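You operate a simulated robot arm through the tools that you are given. There is no shell and no other tool. Be economical: measure what you need, move in short steps, check, and stop when the job is done.

You run a simulated robot arm. Do the job below in one go: nothing can be reset, and whatever is moved stays where it is left.

Task
Sweep the spilt soil off the oak table and tip it into the steel tub.
Fine: sweep it into the soil pan with the soil brush, put brush and pan back, then stand the white pot on its saucer.

The check looks at the end state, three seconds after you hand in, the way a careful person would. Anything else that was tipped, shoved, dropped, spilled or broken makes it a failure.

Robot
A 7-joint arm with a two-finger parallel gripper, fixed in place. Base frame: the origin is at the foot of the arm, x ahead of it, y to its left, z up. Units: m, degrees, N and s.
Its first joint turns from -115.0 to 115.0 degrees. Payload 3.91 kg.
The tool frame sits at the grasp point between the pads (the TCP): z along the fingers, y along the line on which they close. The tips reach 0.03 m beyond it. Largest opening 0.11 m; finger width 0.02, thickness 0.01; the body of the gripper, 0.048 by 0.112 m, starts 0.055 m behind the TCP.
Orientation is that of the tool frame in the base frame, as [roll, pitch, yaw] about the fixed x, y, z axes, in that order (R = Rz(yaw) Ry(pitch) Rx(roll)). With the fingers straight down and closing along the base's y, the tool's x points along the base's -x, its y along +y and its z along -z.

Tools
- The arm moves only by the tool drive_tool. Its argument "series" is one flat list of numbers, 7 for each row, row after row: the shift along the tool's x, y, z in m, then the turn, a rotation vector about the tool's x, y, z in rad, then the finger opening in m, from 0 to 0.11. In form: [x, y, z, wx, wy, wz, fingers, x, y, z, wx, wy, wz, fingers, ...]. A call has 1 to 8 rows; each row shifts and turns the commanded pose from where the row before left it, along the tool's axes as they then stand. Rows are played at 5 a second. More than 0.05 m and 8.6 degrees between two rows, or a gripper value outside its range, and nothing of the call is played. A pose out of reach is approached as far as the arm can. The call stops where the force on the tool passes 40 N (or 10 N more than at its start, if that is more) or the arm is blocked; 0.2 s more then pass. Each finger travels about 0.108 m/s and halts on what it meets, pressing with about 26 N; the grip force reading is that of the motor and also rises with nothing between the fingers. The clock runs only during rows and for 0.2 s after the last one: add rows that do not move to give the fingers time. The reply holds the time, the measured pose of the TCP, the force on the tool along the base axes, the opening and the grip force, in the units named above and with some noise.
- Cameras (640 x 400 px; columns grow to the right, rows downward): "scene" is fixed at [0.0505, -0.5003, 1.0369]; the picture's right is [0.80, -0.60, 0.00], its down [-0.27, -0.36, -0.90] and it looks along [0.54, 0.71, -0.45] (base axes); focal length 321 px, centre (320, 200). "wrist" rides on the gripper at [0.072, 0.017, -0.103] in the tool frame; the picture's right is [-0.23, 0.97, 0.00], its down [-0.76, -0.18, -0.62] and it looks along [-0.61, -0.14, 0.78] (tool axes); focal length 222 px, centre (320, 200).
- capture(camera): a new picture of that camera. It takes no simulated time.
- move_column(by): slides the trunk up (or, below 0, down) by that many m; the arm rides with it, the base frame stays. It gives what a move gives, with no picture.
- pixel_to_xyz(camera, pixels): for up to 12 pixels [column, row] of the newest picture of that camera ("zoom" is the newest enlarged one), the place [x, y, z] in the base frame of the surface seen there, good to about 0.003 m. It takes no simulated time.
- zoom(camera, box): a new picture of the part [left, top, right, bottom] of that camera's present view, enlarged. It takes no simulated time.
- hand_in(): hands the job in; it is judged then, once.

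Keep the steps short. Do not move on a guess: measure, check each grasp and each placing, and mend mistakes. In all there are 80 turns and 46 pictures (those below and enlarged ones count). Leave the gripper open and the arm clear of the work at the hand-in unless told otherwise, and finish with a single line.

The tools are called after "Call:" as a command line: name --argument value ..., lists and objects as JSON in quotes. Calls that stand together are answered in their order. drive_tool: Moves the arm, as the interface text tells. Its arguments: {"type":"object","properties":{"series":{"type":"array","items":{"type":"number"}}},"required":["series"]} The other tools are called the same way: move_column (by) slides the trunk up or down; capture (camera) takes a picture; pixel_to_xyz (camera, pixels) gives the place of the surface under pixels of a picture; zoom (camera, box) takes an enlarged picture of a part of a camera's view; hand_in () hands the job in.

At the start:

```text
clock: 0.0
position: [0.2508, 0.3931, 0.7512]
orientation: [180.0, 0.0, 180.0]
ft_force: [-0.5, -0.2, -0.5]
grip_width: 0.1098
gripper_force: 0.0
trunk travel left (down, up): [-0.375, 0.615]
```

scene: 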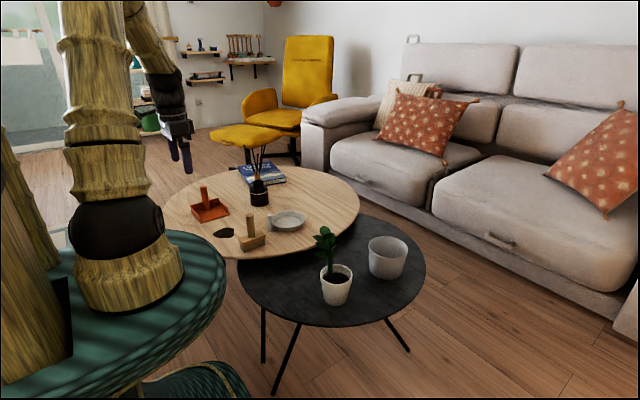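
wrist: 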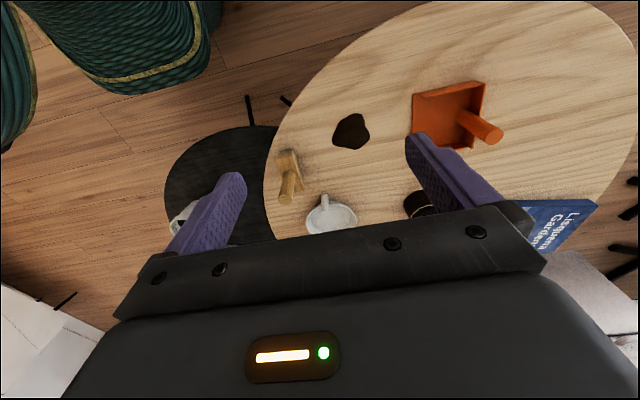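

I see the oak table with an orange pan, a dark soil patch, a brush and a saucer. The black table holds the white pot with a plant and a steel tub. I'll zoom in and measure.

Call:
zoom --camera "scene" --box '[160, 150, 320, 250]'

Call:
pixel_to_xyz --camera "zoom" --pixels '[[200, 230], [130, 240], [270, 220], [180, 150], [178, 180], [220, 330], [300, 335], [250, 320], [365, 310], [365, 375], [340, 395], [410, 360]]'

Call:
zoom --camera "scene" --box '[260, 200, 430, 306]'

```text
4.00 times, centred on (240, 200) of scene
```

zoom: 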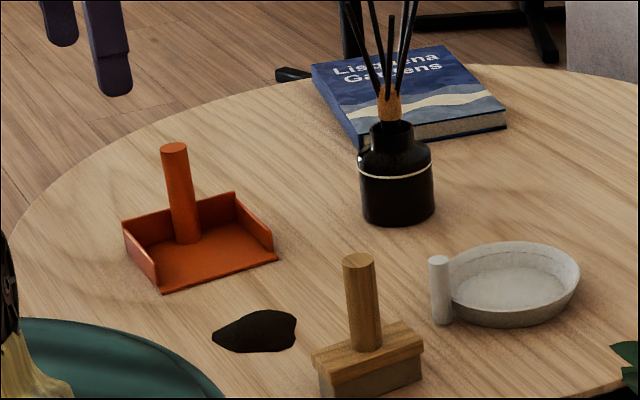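

```text
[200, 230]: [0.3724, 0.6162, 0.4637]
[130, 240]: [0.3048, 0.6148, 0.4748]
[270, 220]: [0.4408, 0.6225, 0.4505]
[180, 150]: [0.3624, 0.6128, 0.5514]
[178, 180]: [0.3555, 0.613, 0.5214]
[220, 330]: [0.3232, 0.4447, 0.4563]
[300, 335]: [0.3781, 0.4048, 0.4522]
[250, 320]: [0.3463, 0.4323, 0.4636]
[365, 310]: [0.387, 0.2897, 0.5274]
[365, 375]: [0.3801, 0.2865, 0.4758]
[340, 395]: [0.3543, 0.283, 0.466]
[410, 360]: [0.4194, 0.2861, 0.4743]
```

```text
3.76 times, centred on (345, 253) of scene
```

zoom: 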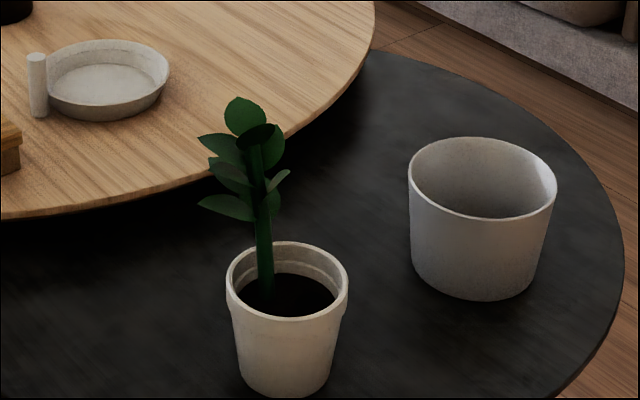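

Pot, tub and saucer need measuring in the newest zoom (second one).

Call:
pixel_to_xyz --camera "zoom" --pixels '[[228, 290], [347, 292], [290, 243], [285, 318], [285, 385], [265, 270], [409, 180], [555, 195], [480, 140], [475, 216], [470, 290], [380, 350]]'

Call:
pixel_to_xyz --camera "zoom" --pixels '[[245, 105], [203, 203], [285, 145], [38, 58], [38, 110], [50, 85], [168, 75], [105, 42], [105, 119], [105, 85], [300, 300], [480, 190]]'

Call:
zoom --camera "scene" --box '[180, 170, 276, 230]'

```text
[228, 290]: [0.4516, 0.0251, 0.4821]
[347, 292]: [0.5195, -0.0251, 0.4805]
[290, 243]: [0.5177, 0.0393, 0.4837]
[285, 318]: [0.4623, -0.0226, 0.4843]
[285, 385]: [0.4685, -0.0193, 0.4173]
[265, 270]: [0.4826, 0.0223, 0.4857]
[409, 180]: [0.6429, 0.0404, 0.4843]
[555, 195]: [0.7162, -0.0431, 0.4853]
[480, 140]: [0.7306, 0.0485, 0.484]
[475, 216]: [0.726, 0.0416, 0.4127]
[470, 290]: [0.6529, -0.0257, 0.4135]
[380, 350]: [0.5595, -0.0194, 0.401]
```

```text
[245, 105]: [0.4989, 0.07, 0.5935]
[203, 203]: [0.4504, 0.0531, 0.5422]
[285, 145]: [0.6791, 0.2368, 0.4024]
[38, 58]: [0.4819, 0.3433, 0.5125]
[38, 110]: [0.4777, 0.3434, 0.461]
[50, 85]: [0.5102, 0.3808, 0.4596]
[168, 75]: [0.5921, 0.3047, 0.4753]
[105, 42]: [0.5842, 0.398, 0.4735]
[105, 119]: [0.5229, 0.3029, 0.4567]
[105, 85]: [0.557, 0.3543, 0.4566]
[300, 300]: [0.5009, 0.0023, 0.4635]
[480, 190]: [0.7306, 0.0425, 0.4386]
```

```text
6.67 times, centred on (228, 200) of scene
```

zoom: 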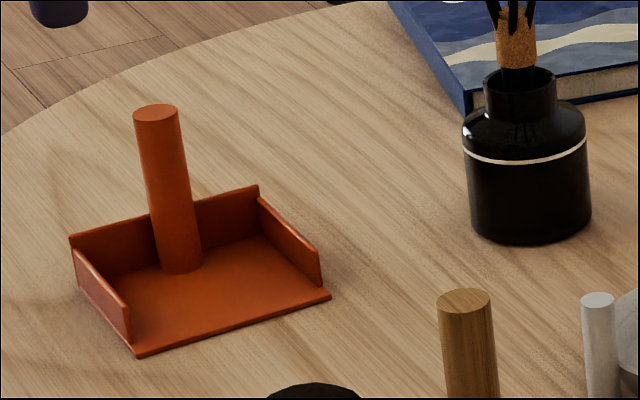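

Now the pan and soil geometry.

Call:
pixel_to_xyz --camera "zoom" --pixels '[[137, 355], [328, 295], [71, 240], [257, 189], [318, 270], [128, 325], [158, 112], [180, 265], [230, 280], [160, 320], [175, 200], [222, 310]]'

Call:
zoom --camera "scene" --box '[204, 205, 284, 255]'

Call:
pixel_to_xyz --camera "zoom" --pixels '[[74, 254], [240, 220], [235, 290], [150, 290], [160, 245], [265, 370], [490, 300], [385, 290], [365, 45], [470, 370], [290, 350], [390, 200]]'

```text
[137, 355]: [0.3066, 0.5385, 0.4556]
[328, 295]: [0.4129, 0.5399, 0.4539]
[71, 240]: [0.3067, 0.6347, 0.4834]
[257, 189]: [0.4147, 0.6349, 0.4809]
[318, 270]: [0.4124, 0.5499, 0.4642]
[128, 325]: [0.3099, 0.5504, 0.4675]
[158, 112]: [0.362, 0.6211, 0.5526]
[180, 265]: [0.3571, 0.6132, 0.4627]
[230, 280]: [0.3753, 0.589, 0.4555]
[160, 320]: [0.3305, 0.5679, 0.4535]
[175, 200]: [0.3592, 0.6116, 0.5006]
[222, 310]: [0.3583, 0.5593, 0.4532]
```

```text
8.00 times, centred on (244, 230) of scene
```

zoom: 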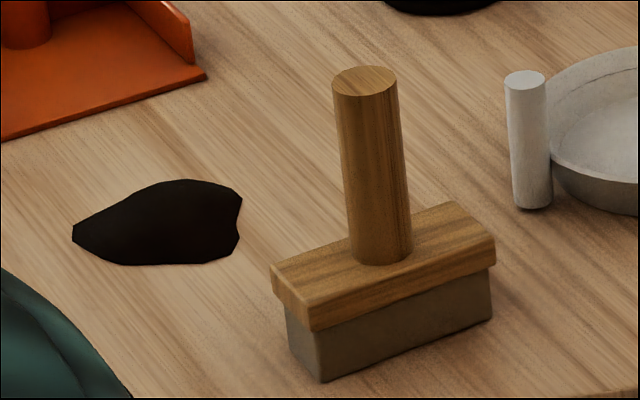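

```text
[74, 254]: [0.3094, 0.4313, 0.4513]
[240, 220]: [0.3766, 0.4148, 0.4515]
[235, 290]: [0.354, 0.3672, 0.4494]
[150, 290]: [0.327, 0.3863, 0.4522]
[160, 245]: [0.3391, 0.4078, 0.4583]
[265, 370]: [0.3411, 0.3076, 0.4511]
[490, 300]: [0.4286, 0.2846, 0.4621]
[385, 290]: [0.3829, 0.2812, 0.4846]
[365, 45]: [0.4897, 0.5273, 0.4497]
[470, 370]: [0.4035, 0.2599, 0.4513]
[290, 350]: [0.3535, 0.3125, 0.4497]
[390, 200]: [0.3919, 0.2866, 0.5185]
```

The latest zoom shows the brush. I'll measure its handle top and block corners, and the reeds (scene) for clearance.

Call:
pixel_to_xyz --camera "zoom" --pixels '[[365, 80], [275, 268], [315, 328], [490, 243], [452, 206], [340, 100], [392, 100], [322, 378], [492, 315], [525, 80], [120, 235], [200, 190]]'

Call:
pixel_to_xyz --camera "scene" --pixels '[[258, 195], [249, 149], [258, 150], [262, 150], [267, 148], [258, 178], [253, 160]]'

Call:
zoom --camera "wrist" --box '[240, 70, 560, 250]'

```text
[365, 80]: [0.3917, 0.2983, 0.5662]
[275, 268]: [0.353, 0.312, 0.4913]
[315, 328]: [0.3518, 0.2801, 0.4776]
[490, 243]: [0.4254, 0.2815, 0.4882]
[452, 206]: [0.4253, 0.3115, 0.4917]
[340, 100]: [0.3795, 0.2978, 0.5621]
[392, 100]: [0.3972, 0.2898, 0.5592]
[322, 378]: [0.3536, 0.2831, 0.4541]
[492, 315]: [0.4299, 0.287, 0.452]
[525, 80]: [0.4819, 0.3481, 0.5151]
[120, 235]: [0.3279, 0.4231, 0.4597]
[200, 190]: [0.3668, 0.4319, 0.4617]
```

```text
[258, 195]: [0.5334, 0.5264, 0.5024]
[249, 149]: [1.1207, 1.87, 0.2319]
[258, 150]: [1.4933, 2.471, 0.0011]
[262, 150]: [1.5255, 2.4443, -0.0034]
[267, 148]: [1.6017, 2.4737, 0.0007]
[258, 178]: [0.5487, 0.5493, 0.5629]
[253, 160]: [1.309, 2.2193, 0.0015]
```

```text
2.00 times, centred on (400, 160) of wrist
```

zoom: 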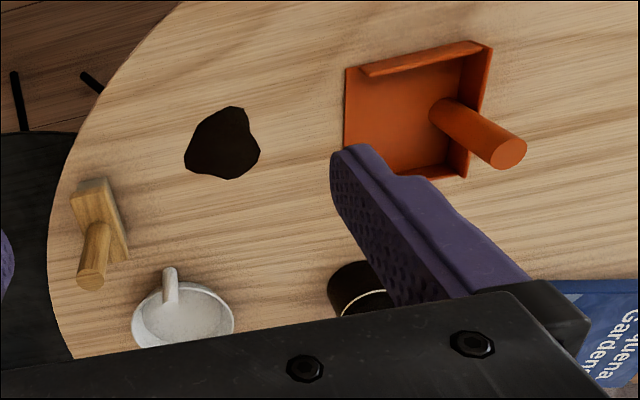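

Brush handle centre ≈ (0.390, 0.297), top 0.566, block 0.351–0.428 in x. Now measuring the soil outline from above in the wrist zoom.

Call:
pixel_to_xyz --camera "zoom" --pixels '[[187, 160], [195, 130], [232, 109], [250, 125], [260, 150], [235, 178], [215, 176], [222, 145], [345, 100], [400, 140], [385, 65], [80, 220]]'

```text
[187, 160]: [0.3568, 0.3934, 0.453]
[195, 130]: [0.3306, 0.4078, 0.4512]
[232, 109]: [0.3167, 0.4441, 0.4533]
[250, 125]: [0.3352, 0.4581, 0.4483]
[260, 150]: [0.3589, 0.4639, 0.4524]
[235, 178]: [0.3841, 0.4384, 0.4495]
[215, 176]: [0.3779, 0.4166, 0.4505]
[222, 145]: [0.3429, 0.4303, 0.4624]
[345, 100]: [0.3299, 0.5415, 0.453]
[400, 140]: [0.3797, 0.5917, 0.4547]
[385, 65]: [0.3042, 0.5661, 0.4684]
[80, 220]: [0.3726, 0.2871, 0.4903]
```

Moving above the brush handle (0.390, 0.297) at z≈0.65, fingers open.

Call:
drive_tool --series '[-0.0348, -0.024, 0.025, 0, 0, 0, 0.08, -0.0348, -0.024, 0.025, 0, 0, 0, 0.08, -0.0348, -0.024, 0.025, 0, 0, 0, 0.08, -0.0348, -0.024, 0.025, 0, 0, 0, 0.08, 0, 0, 0, 0, 0, 0, 0.08]'

Call:
capture --camera "wrist"

```text
clock: 1.2
position: [0.3912, 0.2966, 0.6521]
orientation: [179.9, 0.0, 180.0]
ft_force: [0.0, -0.4, -1.1]
grip_width: 0.08
gripper_force: 0.1
trunk travel left (down, up): [-0.375, 0.615]
```

```text
38 pictures are left
```

wrist: 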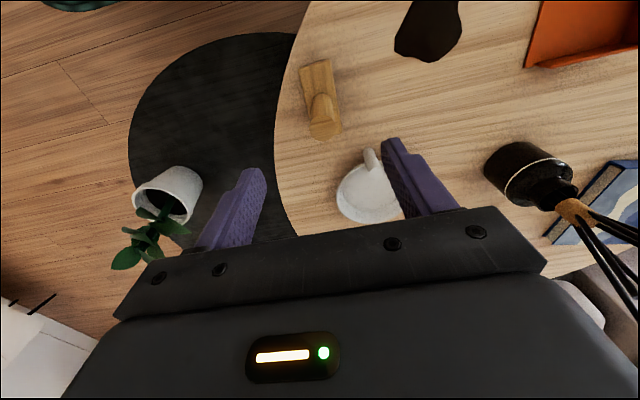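

Handle top at about (325,133); check its position.

Call:
pixel_to_xyz --camera "wrist" --pixels '[[325, 132], [315, 105], [328, 110], [305, 68], [330, 62]]'

```text
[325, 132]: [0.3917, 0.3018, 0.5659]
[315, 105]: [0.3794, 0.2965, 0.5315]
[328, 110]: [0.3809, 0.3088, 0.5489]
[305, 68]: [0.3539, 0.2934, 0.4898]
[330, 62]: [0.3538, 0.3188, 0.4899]
```

Centred (≈0.391, 0.299). Descend to z 0.53 and close.

Call:
drive_tool --series '[0, 0.001, 0.042, 0, 0, 0, 0.08, 0, 0, 0.04, 0, 0, 0, 0.08, 0, 0, 0.04, 0, 0, 0, 0.08, 0, 0, 0, 0, 0, 0, 0.08, 0, 0, 0, 0, 0, 0, 0.04, 0, 0, 0, 0, 0, 0, 0.015, 0, 0, 0, 0, 0, 0, 0.015, 0, 0, 0, 0, 0, 0, 0.015]'

```text
clock: 3.0
position: [0.3914, 0.2965, 0.5299]
orientation: [180.0, 0.1, -180.0]
ft_force: [0.3, -0.1, 0.7]
grip_width: 0.0237
gripper_force: 26.6
trunk travel left (down, up): [-0.375, 0.615]
```

Gripped (0.0237). Lift 3 cm and look.

Call:
drive_tool --series '[0, 0, -0.02, 0, 0, 0, 0.01, 0, 0, -0.01, 0, 0, 0, 0.01, 0.02, 0.03, 0, 0, 0, 0, 0.01, 0.0195, 0.03, 0, 0, 0, 0, 0.01, 0, 0, 0, 0, 0, 0, 0.01]'

Call:
zoom --camera "scene" --box '[164, 160, 324, 260]'

```text
clock: 4.2
position: [0.3498, 0.3587, 0.5625]
orientation: [-180.0, 0.0, 179.9]
ft_force: [0.0, 0.9, -2.0]
grip_width: 0.0236
gripper_force: 25.7
trunk travel left (down, up): [-0.375, 0.615]
```

```text
4.00 times, centred on (244, 210) of scene
```

zoom: 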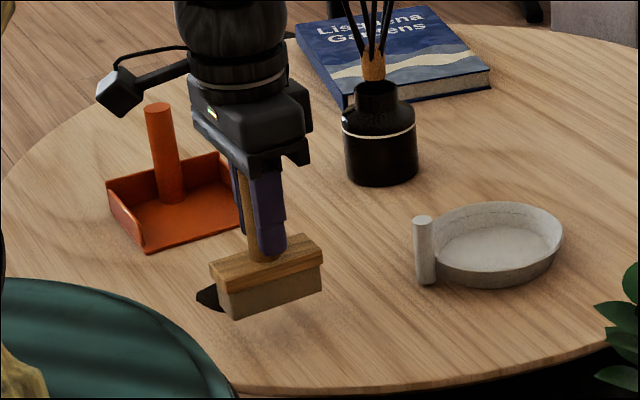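

Brush hangs square. Lower to 1 mm above the original height, behind the soil.

Call:
drive_tool --series '[0, 0, 0.015, 0, 0, 0, 0.01, 0, 0, 0.014, 0, 0, 0, 0.01, 0, 0, 0, 0, 0, 0, 0.01]'

Call:
zoom --camera "scene" --box '[180, 190, 276, 250]'

```text
clock: 5.0
position: [0.3499, 0.3567, 0.5311]
orientation: [180.0, 0.1, -179.9]
ft_force: [-0.3, -0.3, -0.8]
grip_width: 0.0237
gripper_force: 26.4
trunk travel left (down, up): [-0.375, 0.615]
```

```text
6.67 times, centred on (228, 220) of scene
```

zoom: 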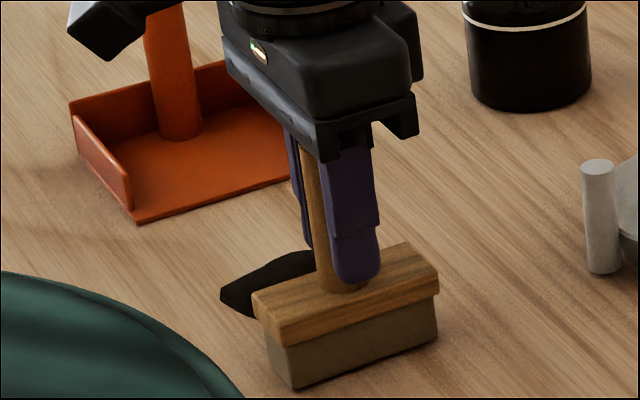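

Lower 1 mm to touch and sweep 5 cm in +y slowly.

Call:
drive_tool --series '[0, 0, 0.001, 0, 0, 0, 0.01, 0, 0.012, 0, 0, 0, 0, 0.01, 0, 0.012, 0, 0, 0, 0, 0.01, 0, 0.012, 0, 0, 0, 0, 0.01, 0, 0.012, 0, 0, 0, 0, 0.01, 0, 0.012, 0, 0, 0, 0, 0.01]'

Call:
zoom --camera "scene" --box '[180, 190, 276, 250]'

Call:
capture --camera "wrist"

```text
clock: 6.4
position: [0.3512, 0.4175, 0.5298]
orientation: [-180.0, 0.0, 179.8]
ft_force: [0.1, -0.2, -1.5]
grip_width: 0.0233
gripper_force: 25.7
trunk travel left (down, up): [-0.375, 0.615]
```

```text
6.67 times, centred on (228, 220) of scene
```

zoom: 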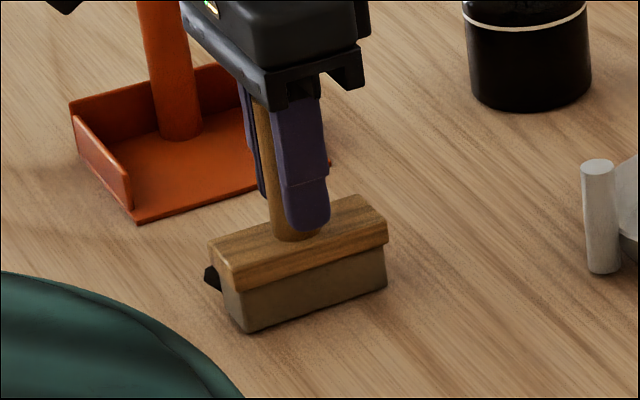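

```text
34 pictures are left
```

wrist: 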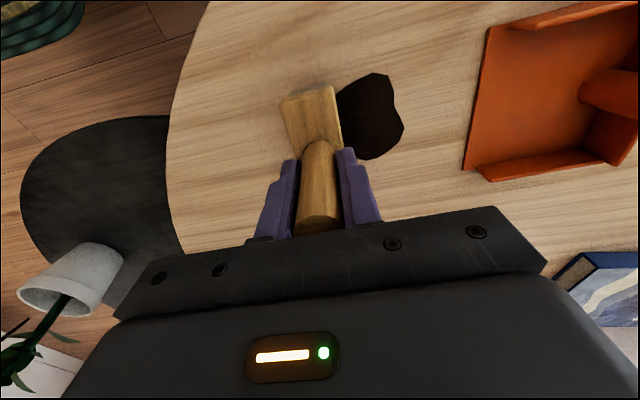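

Soil is being pushed. Check the soil's edges relative to the brush.

Call:
pixel_to_xyz --camera "wrist" --pixels '[[375, 76], [388, 78], [400, 128], [380, 155], [345, 95], [372, 115], [290, 105], [328, 92], [470, 160], [488, 40]]'

```text
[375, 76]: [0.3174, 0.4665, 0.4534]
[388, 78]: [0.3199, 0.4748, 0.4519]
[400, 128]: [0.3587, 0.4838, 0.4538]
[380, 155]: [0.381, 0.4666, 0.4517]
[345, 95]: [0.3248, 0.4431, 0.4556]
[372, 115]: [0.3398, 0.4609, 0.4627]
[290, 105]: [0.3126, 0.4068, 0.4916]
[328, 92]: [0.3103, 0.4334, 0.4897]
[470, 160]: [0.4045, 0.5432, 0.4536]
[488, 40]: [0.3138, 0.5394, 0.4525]
```

Soil spans x 0.315–0.385, pan interior ≈0.312–0.41. Continue sweeping with a slight +x drift, till the brush is at y≈0.475.

Call:
drive_tool --series '[-0.0016, 0.011, 0, 0, 0, 0, 0.01, -0.0016, 0.011, 0, 0, 0, 0, 0.01, -0.0016, 0.011, 0, 0, 0, 0, 0.01, -0.0016, 0.011, 0, 0, 0, 0, 0.01, -0.0016, 0.011, 0, 0, 0, 0, 0.01]'

Call:
capture --camera "wrist"

Call:
pixel_to_xyz --camera "wrist" --pixels '[[375, 76], [388, 78], [400, 128], [380, 155], [345, 95], [372, 115], [425, 100], [425, 140], [328, 92]]'

```text
clock: 7.6
position: [0.3591, 0.4729, 0.5292]
orientation: [179.9, 0.0, -179.9]
ft_force: [0.3, 0.0, -0.9]
grip_width: 0.0235
gripper_force: 26.1
trunk travel left (down, up): [-0.375, 0.615]
```

```text
33 pictures are left
```

wrist: 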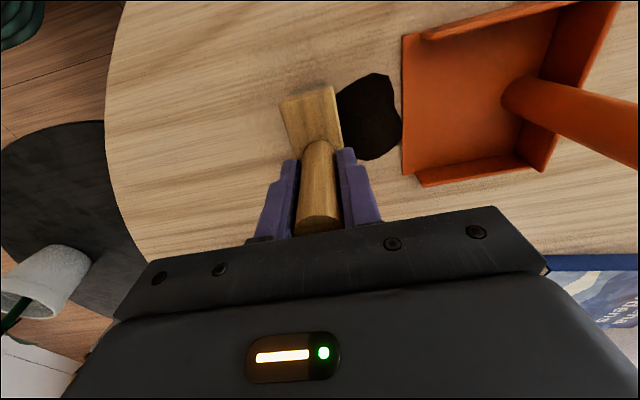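

```text
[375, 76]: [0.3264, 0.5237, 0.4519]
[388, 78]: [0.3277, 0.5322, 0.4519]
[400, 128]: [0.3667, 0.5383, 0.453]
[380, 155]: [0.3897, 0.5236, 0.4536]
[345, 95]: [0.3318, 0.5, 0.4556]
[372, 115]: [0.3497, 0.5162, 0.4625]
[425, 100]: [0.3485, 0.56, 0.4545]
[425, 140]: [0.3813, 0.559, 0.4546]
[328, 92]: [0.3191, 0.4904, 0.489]
```

Soil stays with the brush and sits at the lip, centred. Push another 3 cm and watch whether the pan stays.

Call:
drive_tool --series '[0, 0.01, 0, 0, 0, 0, 0.01, 0, 0.01, 0, 0, 0, 0, 0.01, 0, 0.01, 0, 0, 0, 0, 0.01, 0, 0, 0, 0, 0, 0, 0.01]'

Call:
capture --camera "wrist"

Call:
pixel_to_xyz --camera "wrist" --pixels '[[375, 76], [388, 78], [400, 128], [380, 155], [345, 95], [372, 115], [425, 100], [370, 170]]'

```text
clock: 8.6
position: [0.3589, 0.502, 0.5297]
orientation: [-180.0, 0.0, 180.0]
ft_force: [-1.0, -0.7, 1.5]
grip_width: 0.0238
gripper_force: 26.0
trunk travel left (down, up): [-0.375, 0.615]
```

```text
32 pictures are left
```

wrist: 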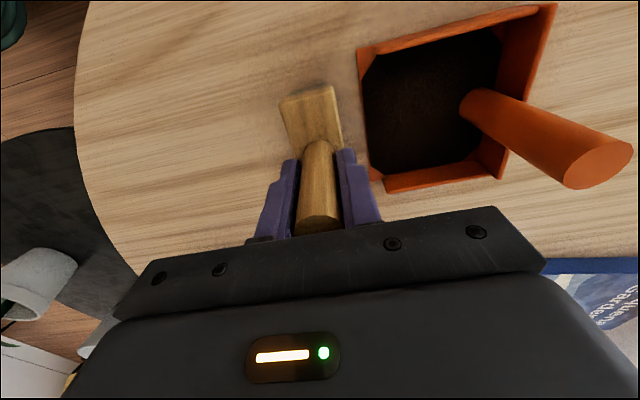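

```text
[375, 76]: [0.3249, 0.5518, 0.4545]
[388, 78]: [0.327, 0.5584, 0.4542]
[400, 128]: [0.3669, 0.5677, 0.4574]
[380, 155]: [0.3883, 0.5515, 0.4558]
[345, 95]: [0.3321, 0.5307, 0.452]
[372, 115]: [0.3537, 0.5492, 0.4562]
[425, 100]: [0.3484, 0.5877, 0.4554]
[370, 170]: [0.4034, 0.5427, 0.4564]
```

The soil has jumped into the pan and the table is clean. Now carry the brush back to its original spot: up 4 cm, −y 0.205, +x 0.0315.

Call:
drive_tool --series '[0, 0, -0.04, 0, 0, 0, 0.01, -0.0063, -0.041, 0, 0, 0, 0, 0.01, -0.0063, -0.041, 0, 0, 0, 0, 0.01, -0.0063, -0.041, 0, 0, 0, 0, 0.01, -0.0063, -0.041, 0, 0, 0, 0, 0.01, -0.0063, -0.041, 0, 0, 0, 0, 0.01, 0, 0, 0, 0, 0, 0, 0.01]'

Call:
drive_tool --series '[0, 0, 0.02, 0, 0, 0, 0.01, 0, 0, 0.013, 0, 0, 0, 0.01, 0, 0, 0.0065, 0, 0, 0, 0.01, 0, 0, 0, 0, 0, 0, 0.01]'

Call:
zoom --camera "scene" --box '[164, 160, 324, 260]'

```text
clock: 10.2
position: [0.3893, 0.2959, 0.5702]
orientation: [180.0, 0.0, 179.9]
ft_force: [0.0, 0.2, -1.3]
grip_width: 0.0236
gripper_force: 26.3
trunk travel left (down, up): [-0.375, 0.615]
```

```text
clock: 11.2
position: [0.389, 0.2974, 0.5294]
orientation: [-180.0, -0.1, -180.0]
ft_force: [-0.2, -0.9, -1.4]
grip_width: 0.0235
gripper_force: 26.0
trunk travel left (down, up): [-0.375, 0.615]
```

```text
4.00 times, centred on (244, 210) of scene
```

zoom: 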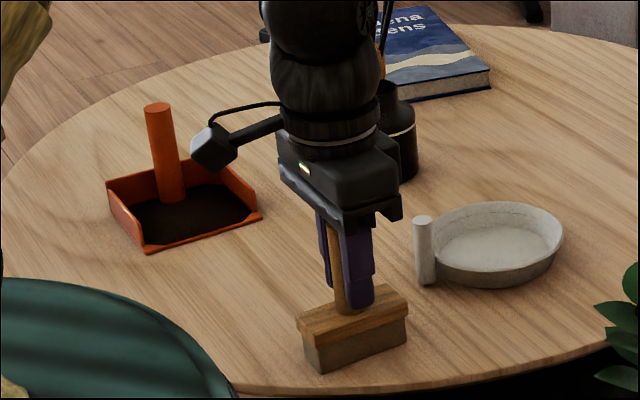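

Brush is down (within 0.5 mm). Open the fingers and rise 12 cm.

Call:
drive_tool --series '[0, 0, 0.0005, 0, 0, 0, 0.01, 0, 0, 0, 0, 0, 0, 0.04, 0, 0, 0, 0, 0, 0, 0.08, 0, 0, 0, 0, 0, 0, 0.08, 0, 0, -0.04, 0, 0, 0, 0.08, 0, 0, -0.045, 0, 0, 0, 0.08, 0, 0, -0.045, 0, 0, 0, 0.08, 0, 0, 0, 0, 0, 0, 0.08]'

Call:
zoom --camera "scene" --box '[164, 130, 324, 230]'

Call:
pixel_to_xyz --camera "zoom" --pixels '[[157, 228], [157, 260], [167, 310], [105, 300], [215, 275], [385, 60], [372, 40], [300, 60], [345, 320]]'

```text
clock: 13.0
position: [0.3911, 0.2947, 0.6612]
orientation: [-180.0, 0.0, 180.0]
ft_force: [0.7, 0.4, 1.1]
grip_width: 0.0803
gripper_force: 0.0
trunk travel left (down, up): [-0.375, 0.615]
```

```text
4.00 times, centred on (244, 180) of scene
```

zoom: 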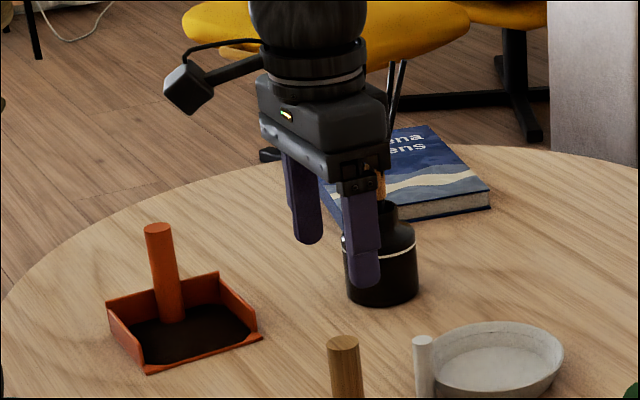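

```text
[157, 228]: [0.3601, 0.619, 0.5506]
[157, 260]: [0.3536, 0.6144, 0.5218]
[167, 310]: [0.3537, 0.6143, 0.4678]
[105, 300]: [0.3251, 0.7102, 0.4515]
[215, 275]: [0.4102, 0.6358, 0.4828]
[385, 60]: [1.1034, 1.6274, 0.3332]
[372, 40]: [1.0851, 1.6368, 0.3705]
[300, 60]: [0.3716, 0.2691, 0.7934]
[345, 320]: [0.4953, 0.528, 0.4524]
```

Pan is unmoved; handle axis ≈ (0.360, 0.622). I measure the tub's rim more exactly before planning the tipping.

Call:
zoom --camera "scene" --box '[356, 225, 420, 265]'

Call:
pixel_to_xyz --camera "zoom" --pixels '[[130, 130], [510, 170], [320, 130], [320, 280], [320, 250], [320, 215], [300, 305], [135, 150], [490, 165], [300, 330], [200, 240], [420, 260]]'

```text
10.00 times, centred on (388, 245) of scene
```

zoom: 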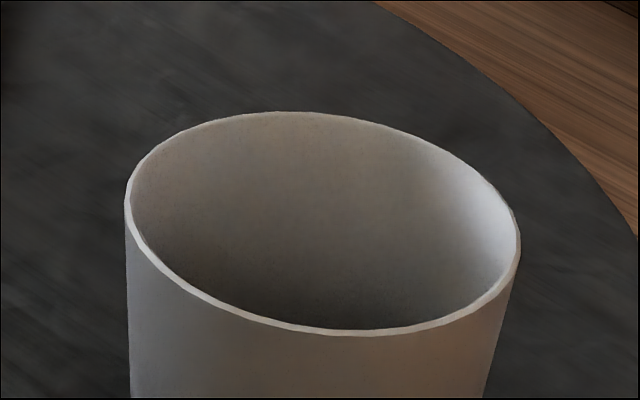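

```text
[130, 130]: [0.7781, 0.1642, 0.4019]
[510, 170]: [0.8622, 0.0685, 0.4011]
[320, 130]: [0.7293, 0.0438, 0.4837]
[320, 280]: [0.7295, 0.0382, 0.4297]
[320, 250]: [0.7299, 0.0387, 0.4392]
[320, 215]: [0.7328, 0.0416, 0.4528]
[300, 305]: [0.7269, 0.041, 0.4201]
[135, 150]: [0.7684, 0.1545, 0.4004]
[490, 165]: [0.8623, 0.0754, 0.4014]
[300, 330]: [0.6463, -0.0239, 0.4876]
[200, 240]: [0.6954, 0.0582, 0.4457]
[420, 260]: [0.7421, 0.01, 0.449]
```

Tub centre ≈ (0.686, 0.007), R≈0.055. Now go above the pan handle (0.360, 0.622), keeping z 0.66.

Call:
drive_tool --series '[0.0044, 0.0465, 0, 0, 0, 0, 0.08, 0.0044, 0.0465, 0, 0, 0, 0, 0.08, 0.0044, 0.0465, 0, 0, 0, 0, 0.08, 0.0044, 0.0465, 0, 0, 0, 0, 0.08, 0.0044, 0.0465, 0, 0, 0, 0, 0.08, 0.0044, 0.0465, 0, 0, 0, 0, 0.08, 0.0044, 0.0465, 0, 0, 0, 0, 0.08, 0, 0, 0, 0, 0, 0, 0.08]'

Call:
capture --camera "wrist"

Call:
pixel_to_xyz --camera "wrist" --pixels '[[325, 132], [320, 120], [330, 140], [318, 110]]'

```text
clock: 14.8
position: [0.3583, 0.6235, 0.6585]
orientation: [-179.9, -0.2, -179.9]
ft_force: [0.2, 0.8, -0.1]
grip_width: 0.08
gripper_force: 0.0
trunk travel left (down, up): [-0.375, 0.615]
```

```text
28 pictures are left
```

wrist: 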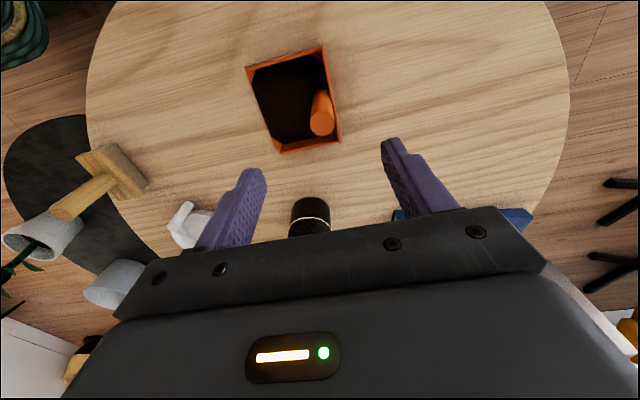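

```text
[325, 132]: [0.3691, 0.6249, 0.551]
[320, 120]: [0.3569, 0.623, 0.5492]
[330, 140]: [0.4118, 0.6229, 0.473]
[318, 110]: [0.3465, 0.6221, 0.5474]
```

Aligned with the handle (0.36, 0.623). Descend to z ≈0.527 and close.

Call:
drive_tool --series '[-0.0005, 0, 0.044, 0, 0, 0, 0.08, 0, 0, 0.044, 0, 0, 0, 0.08, 0, 0, 0.044, 0, 0, 0, 0.08, 0, 0, 0, 0, 0, 0, 0.08, 0, 0, 0, 0, 0, 0, 0.04, 0, 0, 0, 0, 0, 0, 0.01, 0, 0, 0, 0, 0, 0, 0.01, 0, 0, 0, 0, 0, 0, 0.01]'

Call:
drive_tool --series '[0, 0, -0.02, 0, 0, 0, 0.01, 0, 0, -0.02, 0, 0, 0, 0.01, 0, 0, 0, 0, 0, 0, 0.01]'

Call:
capture --camera "scene"

```text
clock: 16.6
position: [0.3605, 0.6228, 0.5268]
orientation: [-180.0, 0.0, -180.0]
ft_force: [-0.4, -0.5, 0.8]
grip_width: 0.0233
gripper_force: 26.4
trunk travel left (down, up): [-0.375, 0.615]
```

```text
clock: 17.4
position: [0.3595, 0.6227, 0.5655]
orientation: [-179.9, -0.1, 180.0]
ft_force: [1.0, -0.1, -0.5]
grip_width: 0.0235
gripper_force: 26.2
trunk travel left (down, up): [-0.375, 0.615]
```

```text
27 pictures are left
```

scene: 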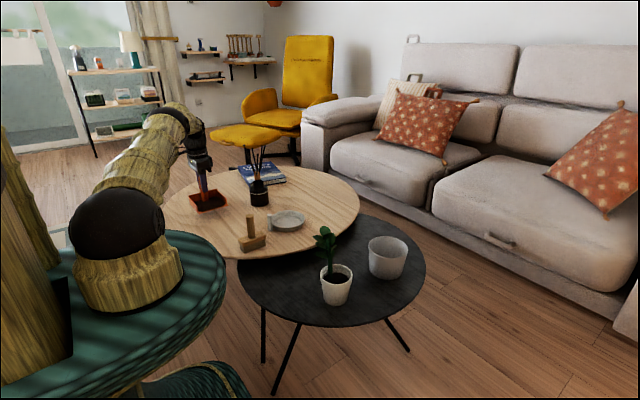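

Pan lifted level. Raise to z≈0.70, then back along −y at x=0.36 to stay clear of the reeds.

Call:
drive_tool --series '[0, 0, -0.034, 0, 0, 0, 0.01, 0, 0, -0.034, 0, 0, 0, 0.01, 0, 0, -0.034, 0, 0, 0, 0.01, 0, 0, -0.034, 0, 0, 0, 0.01, 0, -0.035, 0, 0, 0, 0, 0.01, 0, -0.035, 0, 0, 0, 0, 0.01, 0, -0.035, 0, 0, 0, 0, 0.01, 0, -0.035, 0, 0, 0, 0, 0.01]'

Call:
drive_tool --series '[0, -0.035, 0, 0, 0, 0, 0.01, 0, -0.035, 0, 0, 0, 0, 0.01, 0, -0.035, 0, 0, 0, 0, 0.01, 0, -0.035, 0, 0, 0, 0, 0.01, -0.035, -0.005, 0, 0, 0, 0, 0.01, -0.035, -0.005, 0, 0, 0, 0, 0.01, -0.035, -0.005, 0, 0, 0, 0, 0.01, -0.035, -0.005, 0, 0, 0, 0, 0.01]'

Call:
capture --camera "scene"

```text
clock: 19.2
position: [0.3599, 0.483, 0.706]
orientation: [180.0, 0.0, -179.9]
ft_force: [-0.1, -1.0, -2.8]
grip_width: 0.0235
gripper_force: 26.1
trunk travel left (down, up): [-0.375, 0.615]
```

```text
clock: 21.0
position: [0.5015, 0.3231, 0.7031]
orientation: [180.0, -0.1, 179.9]
ft_force: [-0.7, 0.3, -2.2]
grip_width: 0.0236
gripper_force: 25.5
trunk travel left (down, up): [-0.375, 0.615]
```

```text
26 pictures are left
```

scene: 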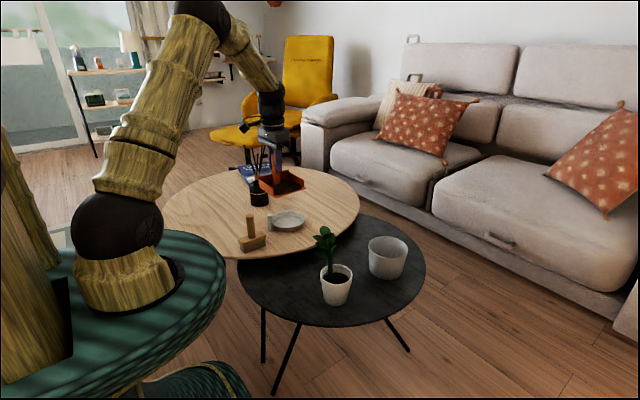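

Continue to above the tub with the lip (−y side) over it: TCP target (0.686, 0.102).

Call:
drive_tool --series '[-0.0264, -0.0316, 0, 0, 0, 0, 0.01, -0.0264, -0.0316, 0, 0, 0, 0, 0.01, -0.0264, -0.0316, 0, 0, 0, 0, 0.01, -0.0264, -0.0316, 0, 0, 0, 0, 0.01, -0.0264, -0.0316, 0, 0, 0, 0, 0.01, -0.0264, -0.0316, 0, 0, 0, 0, 0.01, -0.0264, -0.0316, 0, 0, 0, 0, 0.01, 0, 0, 0, 0, 0, 0, 0.01]'

Call:
drive_tool --series '[0, 0, 0.03, 0, 0, 0, 0.01, 0, 0, 0.03, 0, 0, 0, 0.01, 0, 0, 0.03, 0, 0, 0, 0.01, 0, 0, 0.025, 0, 0, 0, 0.01, 0, 0, 0, 0, 0, 0, 0.01]'

Call:
zoom --camera "scene" --box '[280, 150, 472, 270]'

Call:
capture --camera "wrist"

```text
clock: 22.8
position: [0.6847, 0.0997, 0.7035]
orientation: [180.0, -0.2, -179.9]
ft_force: [0.2, -0.4, -0.9]
grip_width: 0.0236
gripper_force: 26.0
trunk travel left (down, up): [-0.375, 0.615]
```

```text
clock: 24.0
position: [0.6859, 0.1012, 0.5879]
orientation: [180.0, 0.1, 180.0]
ft_force: [-0.1, -0.2, -2.1]
grip_width: 0.0233
gripper_force: 25.9
trunk travel left (down, up): [-0.375, 0.615]
```

```text
3.33 times, centred on (376, 210) of scene
```

zoom: 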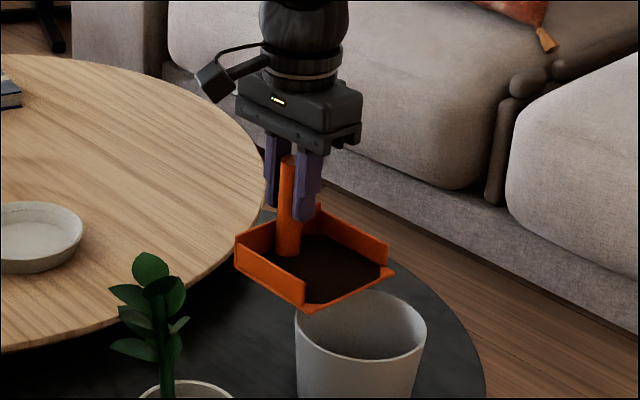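

```text
24 pictures are left
```

wrist: 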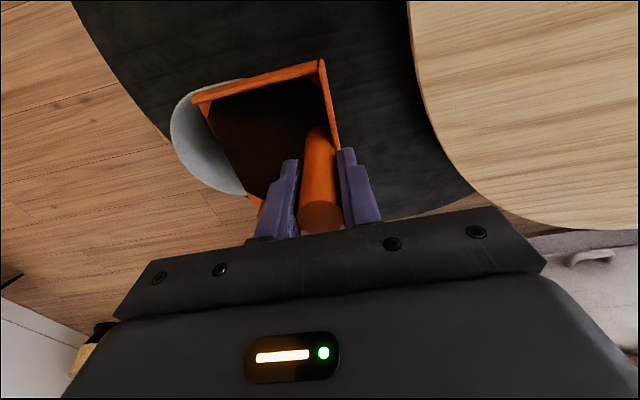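

Lip is over the tub's middle. Tilt 4 rows (34°) about the lip, then check.

Call:
drive_tool --series '[0, -0.01176, -0.01159, -0.15, 0, 0, 0.01, 0, -0.01176, -0.01159, -0.15, 0, 0, 0.01, 0, -0.01176, -0.01159, -0.15, 0, 0, 0.01, 0, -0.01176, -0.01159, -0.15, 0, 0, 0.01, 0, 0, 0, 0, 0, 0, 0.01]'

Call:
zoom --camera "scene" --box '[280, 150, 472, 270]'

```text
clock: 25.2
position: [0.6854, 0.0446, 0.6219]
orientation: [145.5, 0.1, 179.9]
ft_force: [0.3, 0.7, -0.9]
grip_width: 0.0238
gripper_force: 25.9
trunk travel left (down, up): [-0.375, 0.615]
```

```text
3.33 times, centred on (376, 210) of scene
```

zoom: 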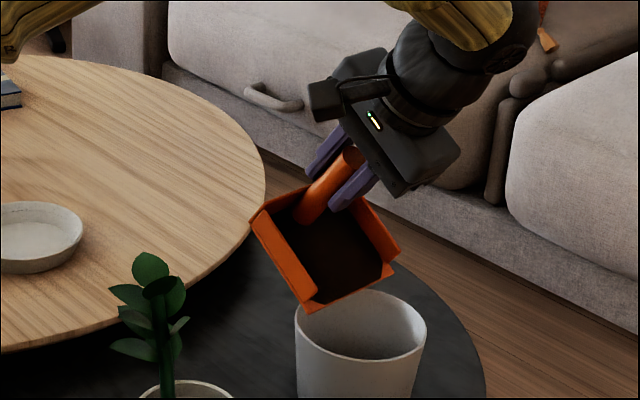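

Holding well; lip steady over the tub. Tilt 3 more rows (60°).

Call:
drive_tool --series '[0, -0.01176, -0.01159, -0.15, 0, 0, 0.01, 0, -0.01176, -0.01159, -0.15, 0, 0, 0.01, 0, -0.01176, -0.01159, -0.15, 0, 0, 0.01, 0, 0, 0, 0, 0, 0, 0.01, 0, 0, 0, 0, 0, 0, 0.01]'

Call:
zoom --camera "scene" --box '[280, 150, 472, 270]'

```text
clock: 26.4
position: [0.6837, -0.0034, 0.6245]
orientation: [119.8, 0.0, -179.9]
ft_force: [-0.6, 0.5, -1.2]
grip_width: 0.0238
gripper_force: 25.1
trunk travel left (down, up): [-0.375, 0.615]
```

```text
3.33 times, centred on (376, 210) of scene
```

zoom: 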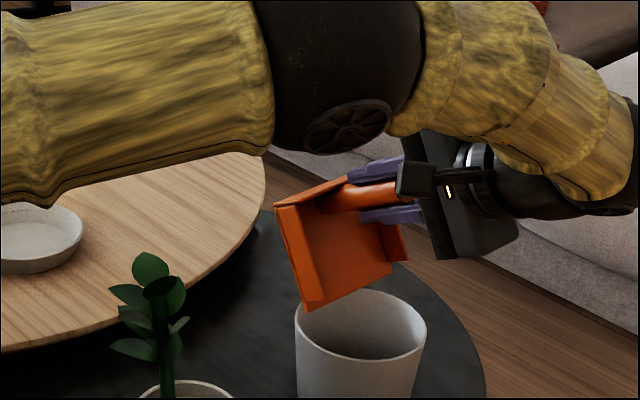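

Pan is empty now. Tilt back upright (7 rows, pivoting on the lip).

Call:
drive_tool --series '[0, 0.0099, 0.01321, 0.15, 0, 0, 0.01, 0, 0.0099, 0.01321, 0.15, 0, 0, 0.01, 0, 0.0099, 0.01321, 0.15, 0, 0, 0.01, 0, 0.0099, 0.01321, 0.15, 0, 0, 0.01, 0, 0.0099, 0.01321, 0.15, 0, 0, 0.01, 0, 0.0099, 0.01321, 0.15, 0, 0, 0.01, 0, 0.0099, 0.01321, 0.15, 0, 0, 0.01, 0, 0, 0, 0, 0, 0, 0.01]'

Call:
drive_tool --series '[0, 0, -0.03, 0, 0, 0, 0.01, 0, 0, -0.03, 0, 0, 0, 0.01, 0, 0, -0.03, 0, 0, 0, 0.01, 0, 0, -0.025, 0, 0, 0, 0.01, 0, 0, 0, 0, 0, 0, 0.01]'

Call:
capture --camera "wrist"

Call:
zoom --camera "scene" --box '[280, 170, 472, 290]'

```text
clock: 28.2
position: [0.6848, 0.1022, 0.589]
orientation: [-179.8, 0.0, -179.9]
ft_force: [0.2, -0.8, -1.3]
grip_width: 0.0237
gripper_force: 25.6
trunk travel left (down, up): [-0.375, 0.615]
```

```text
clock: 29.4
position: [0.6829, 0.1, 0.7019]
orientation: [-179.9, -0.2, 180.0]
ft_force: [0.0, -0.1, -1.8]
grip_width: 0.023
gripper_force: 25.6
trunk travel left (down, up): [-0.375, 0.615]
```

```text
21 pictures are left
```

wrist: 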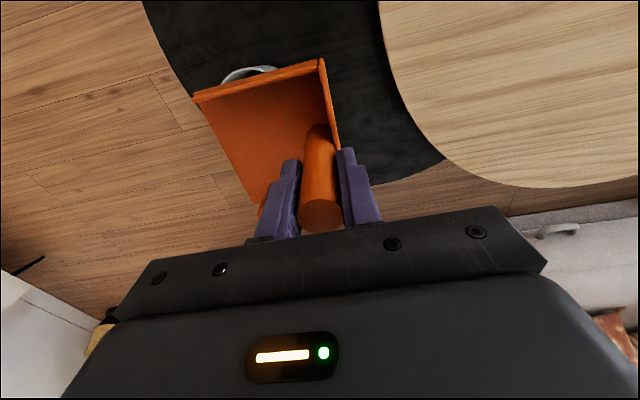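

```text
3.33 times, centred on (376, 230) of scene
```

zoom: 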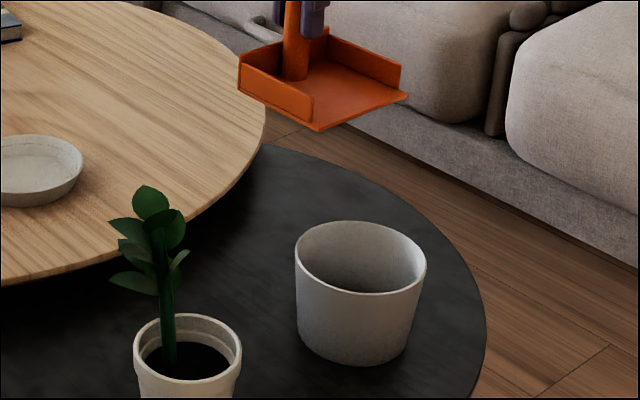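

Pan is clean and no soil is on the tables. Carry the pan back along the reverse path.

Call:
drive_tool --series '[0.0264, 0.0316, 0, 0, 0, 0, 0.01, 0.0264, 0.0316, 0, 0, 0, 0, 0.01, 0.0264, 0.0316, 0, 0, 0, 0, 0.01, 0.0264, 0.0316, 0, 0, 0, 0, 0.01, 0.0264, 0.0316, 0, 0, 0, 0, 0.01, 0.0264, 0.0316, 0, 0, 0, 0, 0.01, 0.0264, 0.0316, 0, 0, 0, 0, 0.01, 0, 0, 0, 0, 0, 0, 0.01]'

Call:
drive_tool --series '[0.035, 0.005, 0, 0, 0, 0, 0.01, 0.035, 0.005, 0, 0, 0, 0, 0.01, 0.035, 0.005, 0, 0, 0, 0, 0.01, 0.035, 0.005, 0, 0, 0, 0, 0.01, 0, 0.035, 0, 0, 0, 0, 0.01, 0, 0.035, 0, 0, 0, 0, 0.01, 0, 0.035, 0, 0, 0, 0, 0.01, 0, 0.035, 0, 0, 0, 0, 0.01]'

Call:
drive_tool --series '[0, 0.035, 0, 0, 0, 0, 0.01, 0, 0.035, 0, 0, 0, 0, 0.01, 0, 0.035, 0, 0, 0, 0, 0.01, 0, 0.035, 0, 0, 0, 0, 0.01, 0, 0, 0, 0, 0, 0, 0.01]'

```text
clock: 31.2
position: [0.4978, 0.3221, 0.7022]
orientation: [180.0, 0.1, 179.9]
ft_force: [0.1, 0.3, -1.1]
grip_width: 0.0234
gripper_force: 26.2
trunk travel left (down, up): [-0.375, 0.615]
```

```text
clock: 33.0
position: [0.3595, 0.4813, 0.706]
orientation: [180.0, 0.0, 180.0]
ft_force: [-0.1, 0.1, -1.5]
grip_width: 0.0234
gripper_force: 25.7
trunk travel left (down, up): [-0.375, 0.615]
```

```text
clock: 34.2
position: [0.3587, 0.6216, 0.7025]
orientation: [-179.9, -0.1, -180.0]
ft_force: [-0.8, 0.4, -1.9]
grip_width: 0.0237
gripper_force: 26.1
trunk travel left (down, up): [-0.375, 0.615]
```

Over the original spot. Lower 0.165 m, then check the gap.

Call:
drive_tool --series '[-0.0005, 0, 0.045, 0, 0, 0, 0.01, 0, 0, 0.045, 0, 0, 0, 0.01, 0, 0, 0.045, 0, 0, 0, 0.01, 0, 0, 0.03, 0, 0, 0, 0.01, 0, 0, 0.008, 0, 0, 0, 0.01, 0, 0, 0, 0, 0, 0, 0.01]'

Call:
zoom --camera "scene" --box '[164, 160, 260, 220]'

Call:
pixel_to_xyz --camera "zoom" --pixels '[[244, 422], [243, 400], [180, 307], [420, 345], [366, 255], [300, 380]]'

```text
clock: 35.6
position: [0.3594, 0.6218, 0.5305]
orientation: [-180.0, 0.0, -180.0]
ft_force: [-0.2, 0.1, -2.4]
grip_width: 0.0237
gripper_force: 25.8
trunk travel left (down, up): [-0.375, 0.615]
```

```text
6.67 times, centred on (212, 190) of scene
```

zoom: 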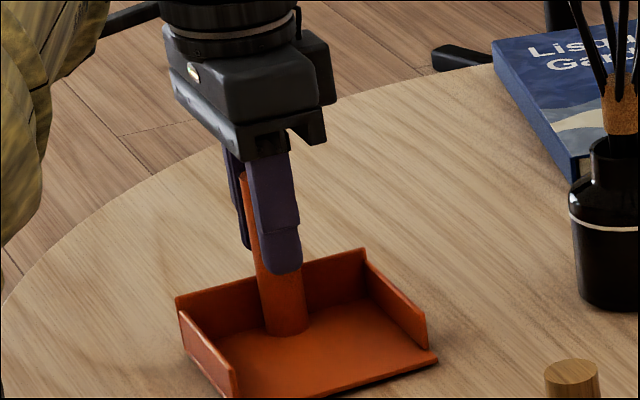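

```text
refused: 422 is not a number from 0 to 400
```

Small gap left (~3 mm). Lower 3 mm with a force check.

Call:
drive_tool --series '[0, 0, 0.0015, 0, 0, 0, 0.01, 0, 0, 0.0015, 0, 0, 0, 0.01, 0, 0, 0, 0, 0, 0, 0.01]'

Call:
pixel_to_xyz --camera "zoom" --pixels '[[180, 305], [420, 350], [366, 255], [434, 358], [350, 350]]'

```text
clock: 36.4
position: [0.3591, 0.6227, 0.5273]
orientation: [-180.0, 0.0, 180.0]
ft_force: [-0.5, -0.4, -1.4]
grip_width: 0.0234
gripper_force: 25.9
trunk travel left (down, up): [-0.375, 0.615]
```

```text
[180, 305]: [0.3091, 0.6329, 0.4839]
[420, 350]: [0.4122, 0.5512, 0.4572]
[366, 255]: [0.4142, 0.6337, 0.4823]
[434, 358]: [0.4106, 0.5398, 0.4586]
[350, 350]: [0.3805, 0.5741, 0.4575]
```

Within about 1 mm; lower 1 mm more, open, and rise.

Call:
drive_tool --series '[0, 0, 0.001, 0, 0, 0, 0.01, 0, 0, 0, 0, 0, 0, 0.04, 0, 0, 0, 0, 0, 0, 0.08, 0, 0, 0, 0, 0, 0, 0.08, 0, 0, -0.045, 0, 0, 0, 0.08, 0, 0, -0.045, 0, 0, 0, 0.08, 0, 0, -0.045, 0, 0, 0, 0.08, 0, 0, 0, 0, 0, 0, 0.08]'

Call:
zoom --camera "scene" --box '[164, 160, 324, 260]'

Call:
pixel_to_xyz --camera "zoom" --pixels '[[146, 252], [262, 218], [107, 183], [219, 152], [157, 107], [345, 225], [300, 318], [384, 287]]'

```text
clock: 38.2
position: [0.3609, 0.6238, 0.6618]
orientation: [-180.0, 0.1, -180.0]
ft_force: [-0.3, -0.4, -0.6]
grip_width: 0.0798
gripper_force: 0.1
trunk travel left (down, up): [-0.375, 0.615]
```

```text
4.00 times, centred on (244, 210) of scene
```

zoom: 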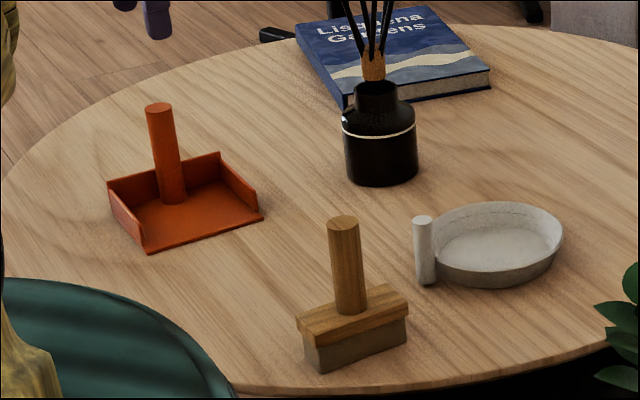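

```text
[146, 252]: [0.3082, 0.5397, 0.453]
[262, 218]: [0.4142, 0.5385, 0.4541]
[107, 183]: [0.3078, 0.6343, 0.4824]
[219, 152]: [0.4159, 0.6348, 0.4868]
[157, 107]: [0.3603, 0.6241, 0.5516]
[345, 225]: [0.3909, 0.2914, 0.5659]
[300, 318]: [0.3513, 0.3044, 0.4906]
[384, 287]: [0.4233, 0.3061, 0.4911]
```

Brush and pan are back. Now for the pot: travel at z≈0.70 to (0.42, −0.10), on the near-right side of the pot.

Call:
drive_tool --series '[0, -0.043, -0.01, 0, 0, 0, 0.08, 0, -0.045, -0.01, 0, 0, 0, 0.08, 0, -0.045, -0.01, 0, 0, 0, 0.08, 0, -0.045, -0.01, 0, 0, 0, 0.08, 0, -0.045, 0, 0, 0, 0, 0.08, 0, -0.045, 0, 0, 0, 0, 0.08, 0, -0.045, 0, 0, 0, 0, 0.08, 0, -0.045, 0, 0, 0, 0, 0.08]'

Call:
drive_tool --series '[-0.0075, -0.0456, 0, 0, 0, 0, 0.1, -0.0075, -0.0456, 0, 0, 0, 0, 0.1, -0.0075, -0.0456, 0, 0, 0, 0, 0.1, -0.0075, -0.0456, 0, 0, 0, 0, 0.1, -0.0075, -0.0456, 0, 0, 0, 0, 0.1, -0.0075, -0.0456, 0, 0, 0, 0, 0.1, -0.0075, -0.0456, 0, 0, 0, 0, 0.1, -0.0075, -0.0456, 0, 0, 0, 0, 0.1]'

Call:
drive_tool --series '[0, 0, 0, 0, 0, -0.149, 0.1, 0, 0, 0, 0, 0, -0.149, 0.1, 0, 0, 0, 0, 0, -0.149, 0.1, 0, 0, 0, 0, 0, -0.149, 0.1, 0, 0, 0, 0, 0, -0.149, 0.1, 0, 0, 0, 0, 0, -0.149, 0.1, 0, 0, 0, 0, 0, -0.149, 0.1, 0, 0, 0, 0, 0, 0, 0.1]'

Call:
capture --camera "wrist"

Call:
capture --camera "scene"

```text
clock: 40.0
position: [0.3586, 0.2638, 0.7018]
orientation: [-179.9, 0.1, 180.0]
ft_force: [0.0, 0.4, 0.4]
grip_width: 0.0798
gripper_force: 0.1
trunk travel left (down, up): [-0.375, 0.615]
```

```text
clock: 41.8
position: [0.4198, -0.0996, 0.701]
orientation: [180.0, 0.0, 180.0]
ft_force: [-0.1, 0.4, -0.1]
grip_width: 0.1
gripper_force: 0.1
trunk travel left (down, up): [-0.375, 0.615]
```

```text
clock: 43.6
position: [0.4204, -0.0998, 0.7024]
orientation: [180.0, -0.1, -120.0]
ft_force: [-0.7, 0.1, -0.3]
grip_width: 0.1
gripper_force: 0.0
trunk travel left (down, up): [-0.375, 0.615]
```

```text
17 pictures are left
```

wrist: 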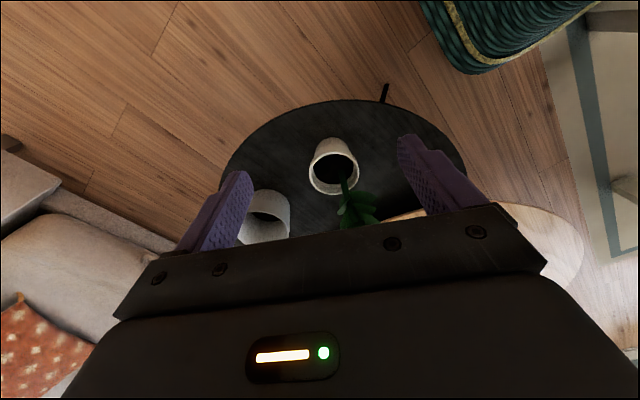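

```text
16 pictures are left
```

scene: 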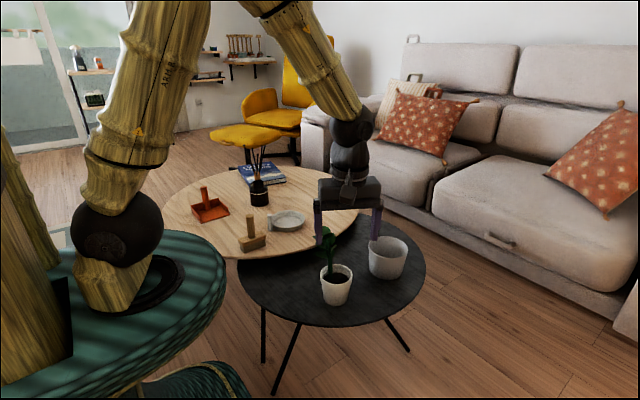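

Measure pot rim, plant and look into the tub from the wrist.

Call:
zoom --camera "wrist" --box '[230, 120, 390, 220]'

Call:
pixel_to_xyz --camera "zoom" --pixels '[[315, 170], [508, 160], [415, 72], [405, 285], [420, 160], [470, 250], [440, 330], [600, 345], [530, 300], [565, 385], [400, 250], [480, 340]]'

```text
4.00 times, centred on (310, 170) of wrist
```

zoom: 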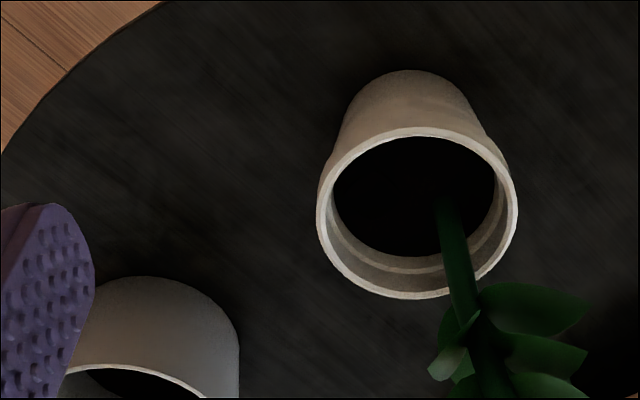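

```text
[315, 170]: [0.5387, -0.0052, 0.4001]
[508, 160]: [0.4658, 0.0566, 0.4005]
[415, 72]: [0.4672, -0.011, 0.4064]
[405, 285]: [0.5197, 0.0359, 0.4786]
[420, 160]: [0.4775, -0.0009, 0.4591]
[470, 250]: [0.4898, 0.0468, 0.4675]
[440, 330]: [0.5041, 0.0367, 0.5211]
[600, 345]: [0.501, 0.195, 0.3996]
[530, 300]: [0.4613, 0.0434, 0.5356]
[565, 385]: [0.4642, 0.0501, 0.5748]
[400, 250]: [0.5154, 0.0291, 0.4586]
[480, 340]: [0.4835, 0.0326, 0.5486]
```

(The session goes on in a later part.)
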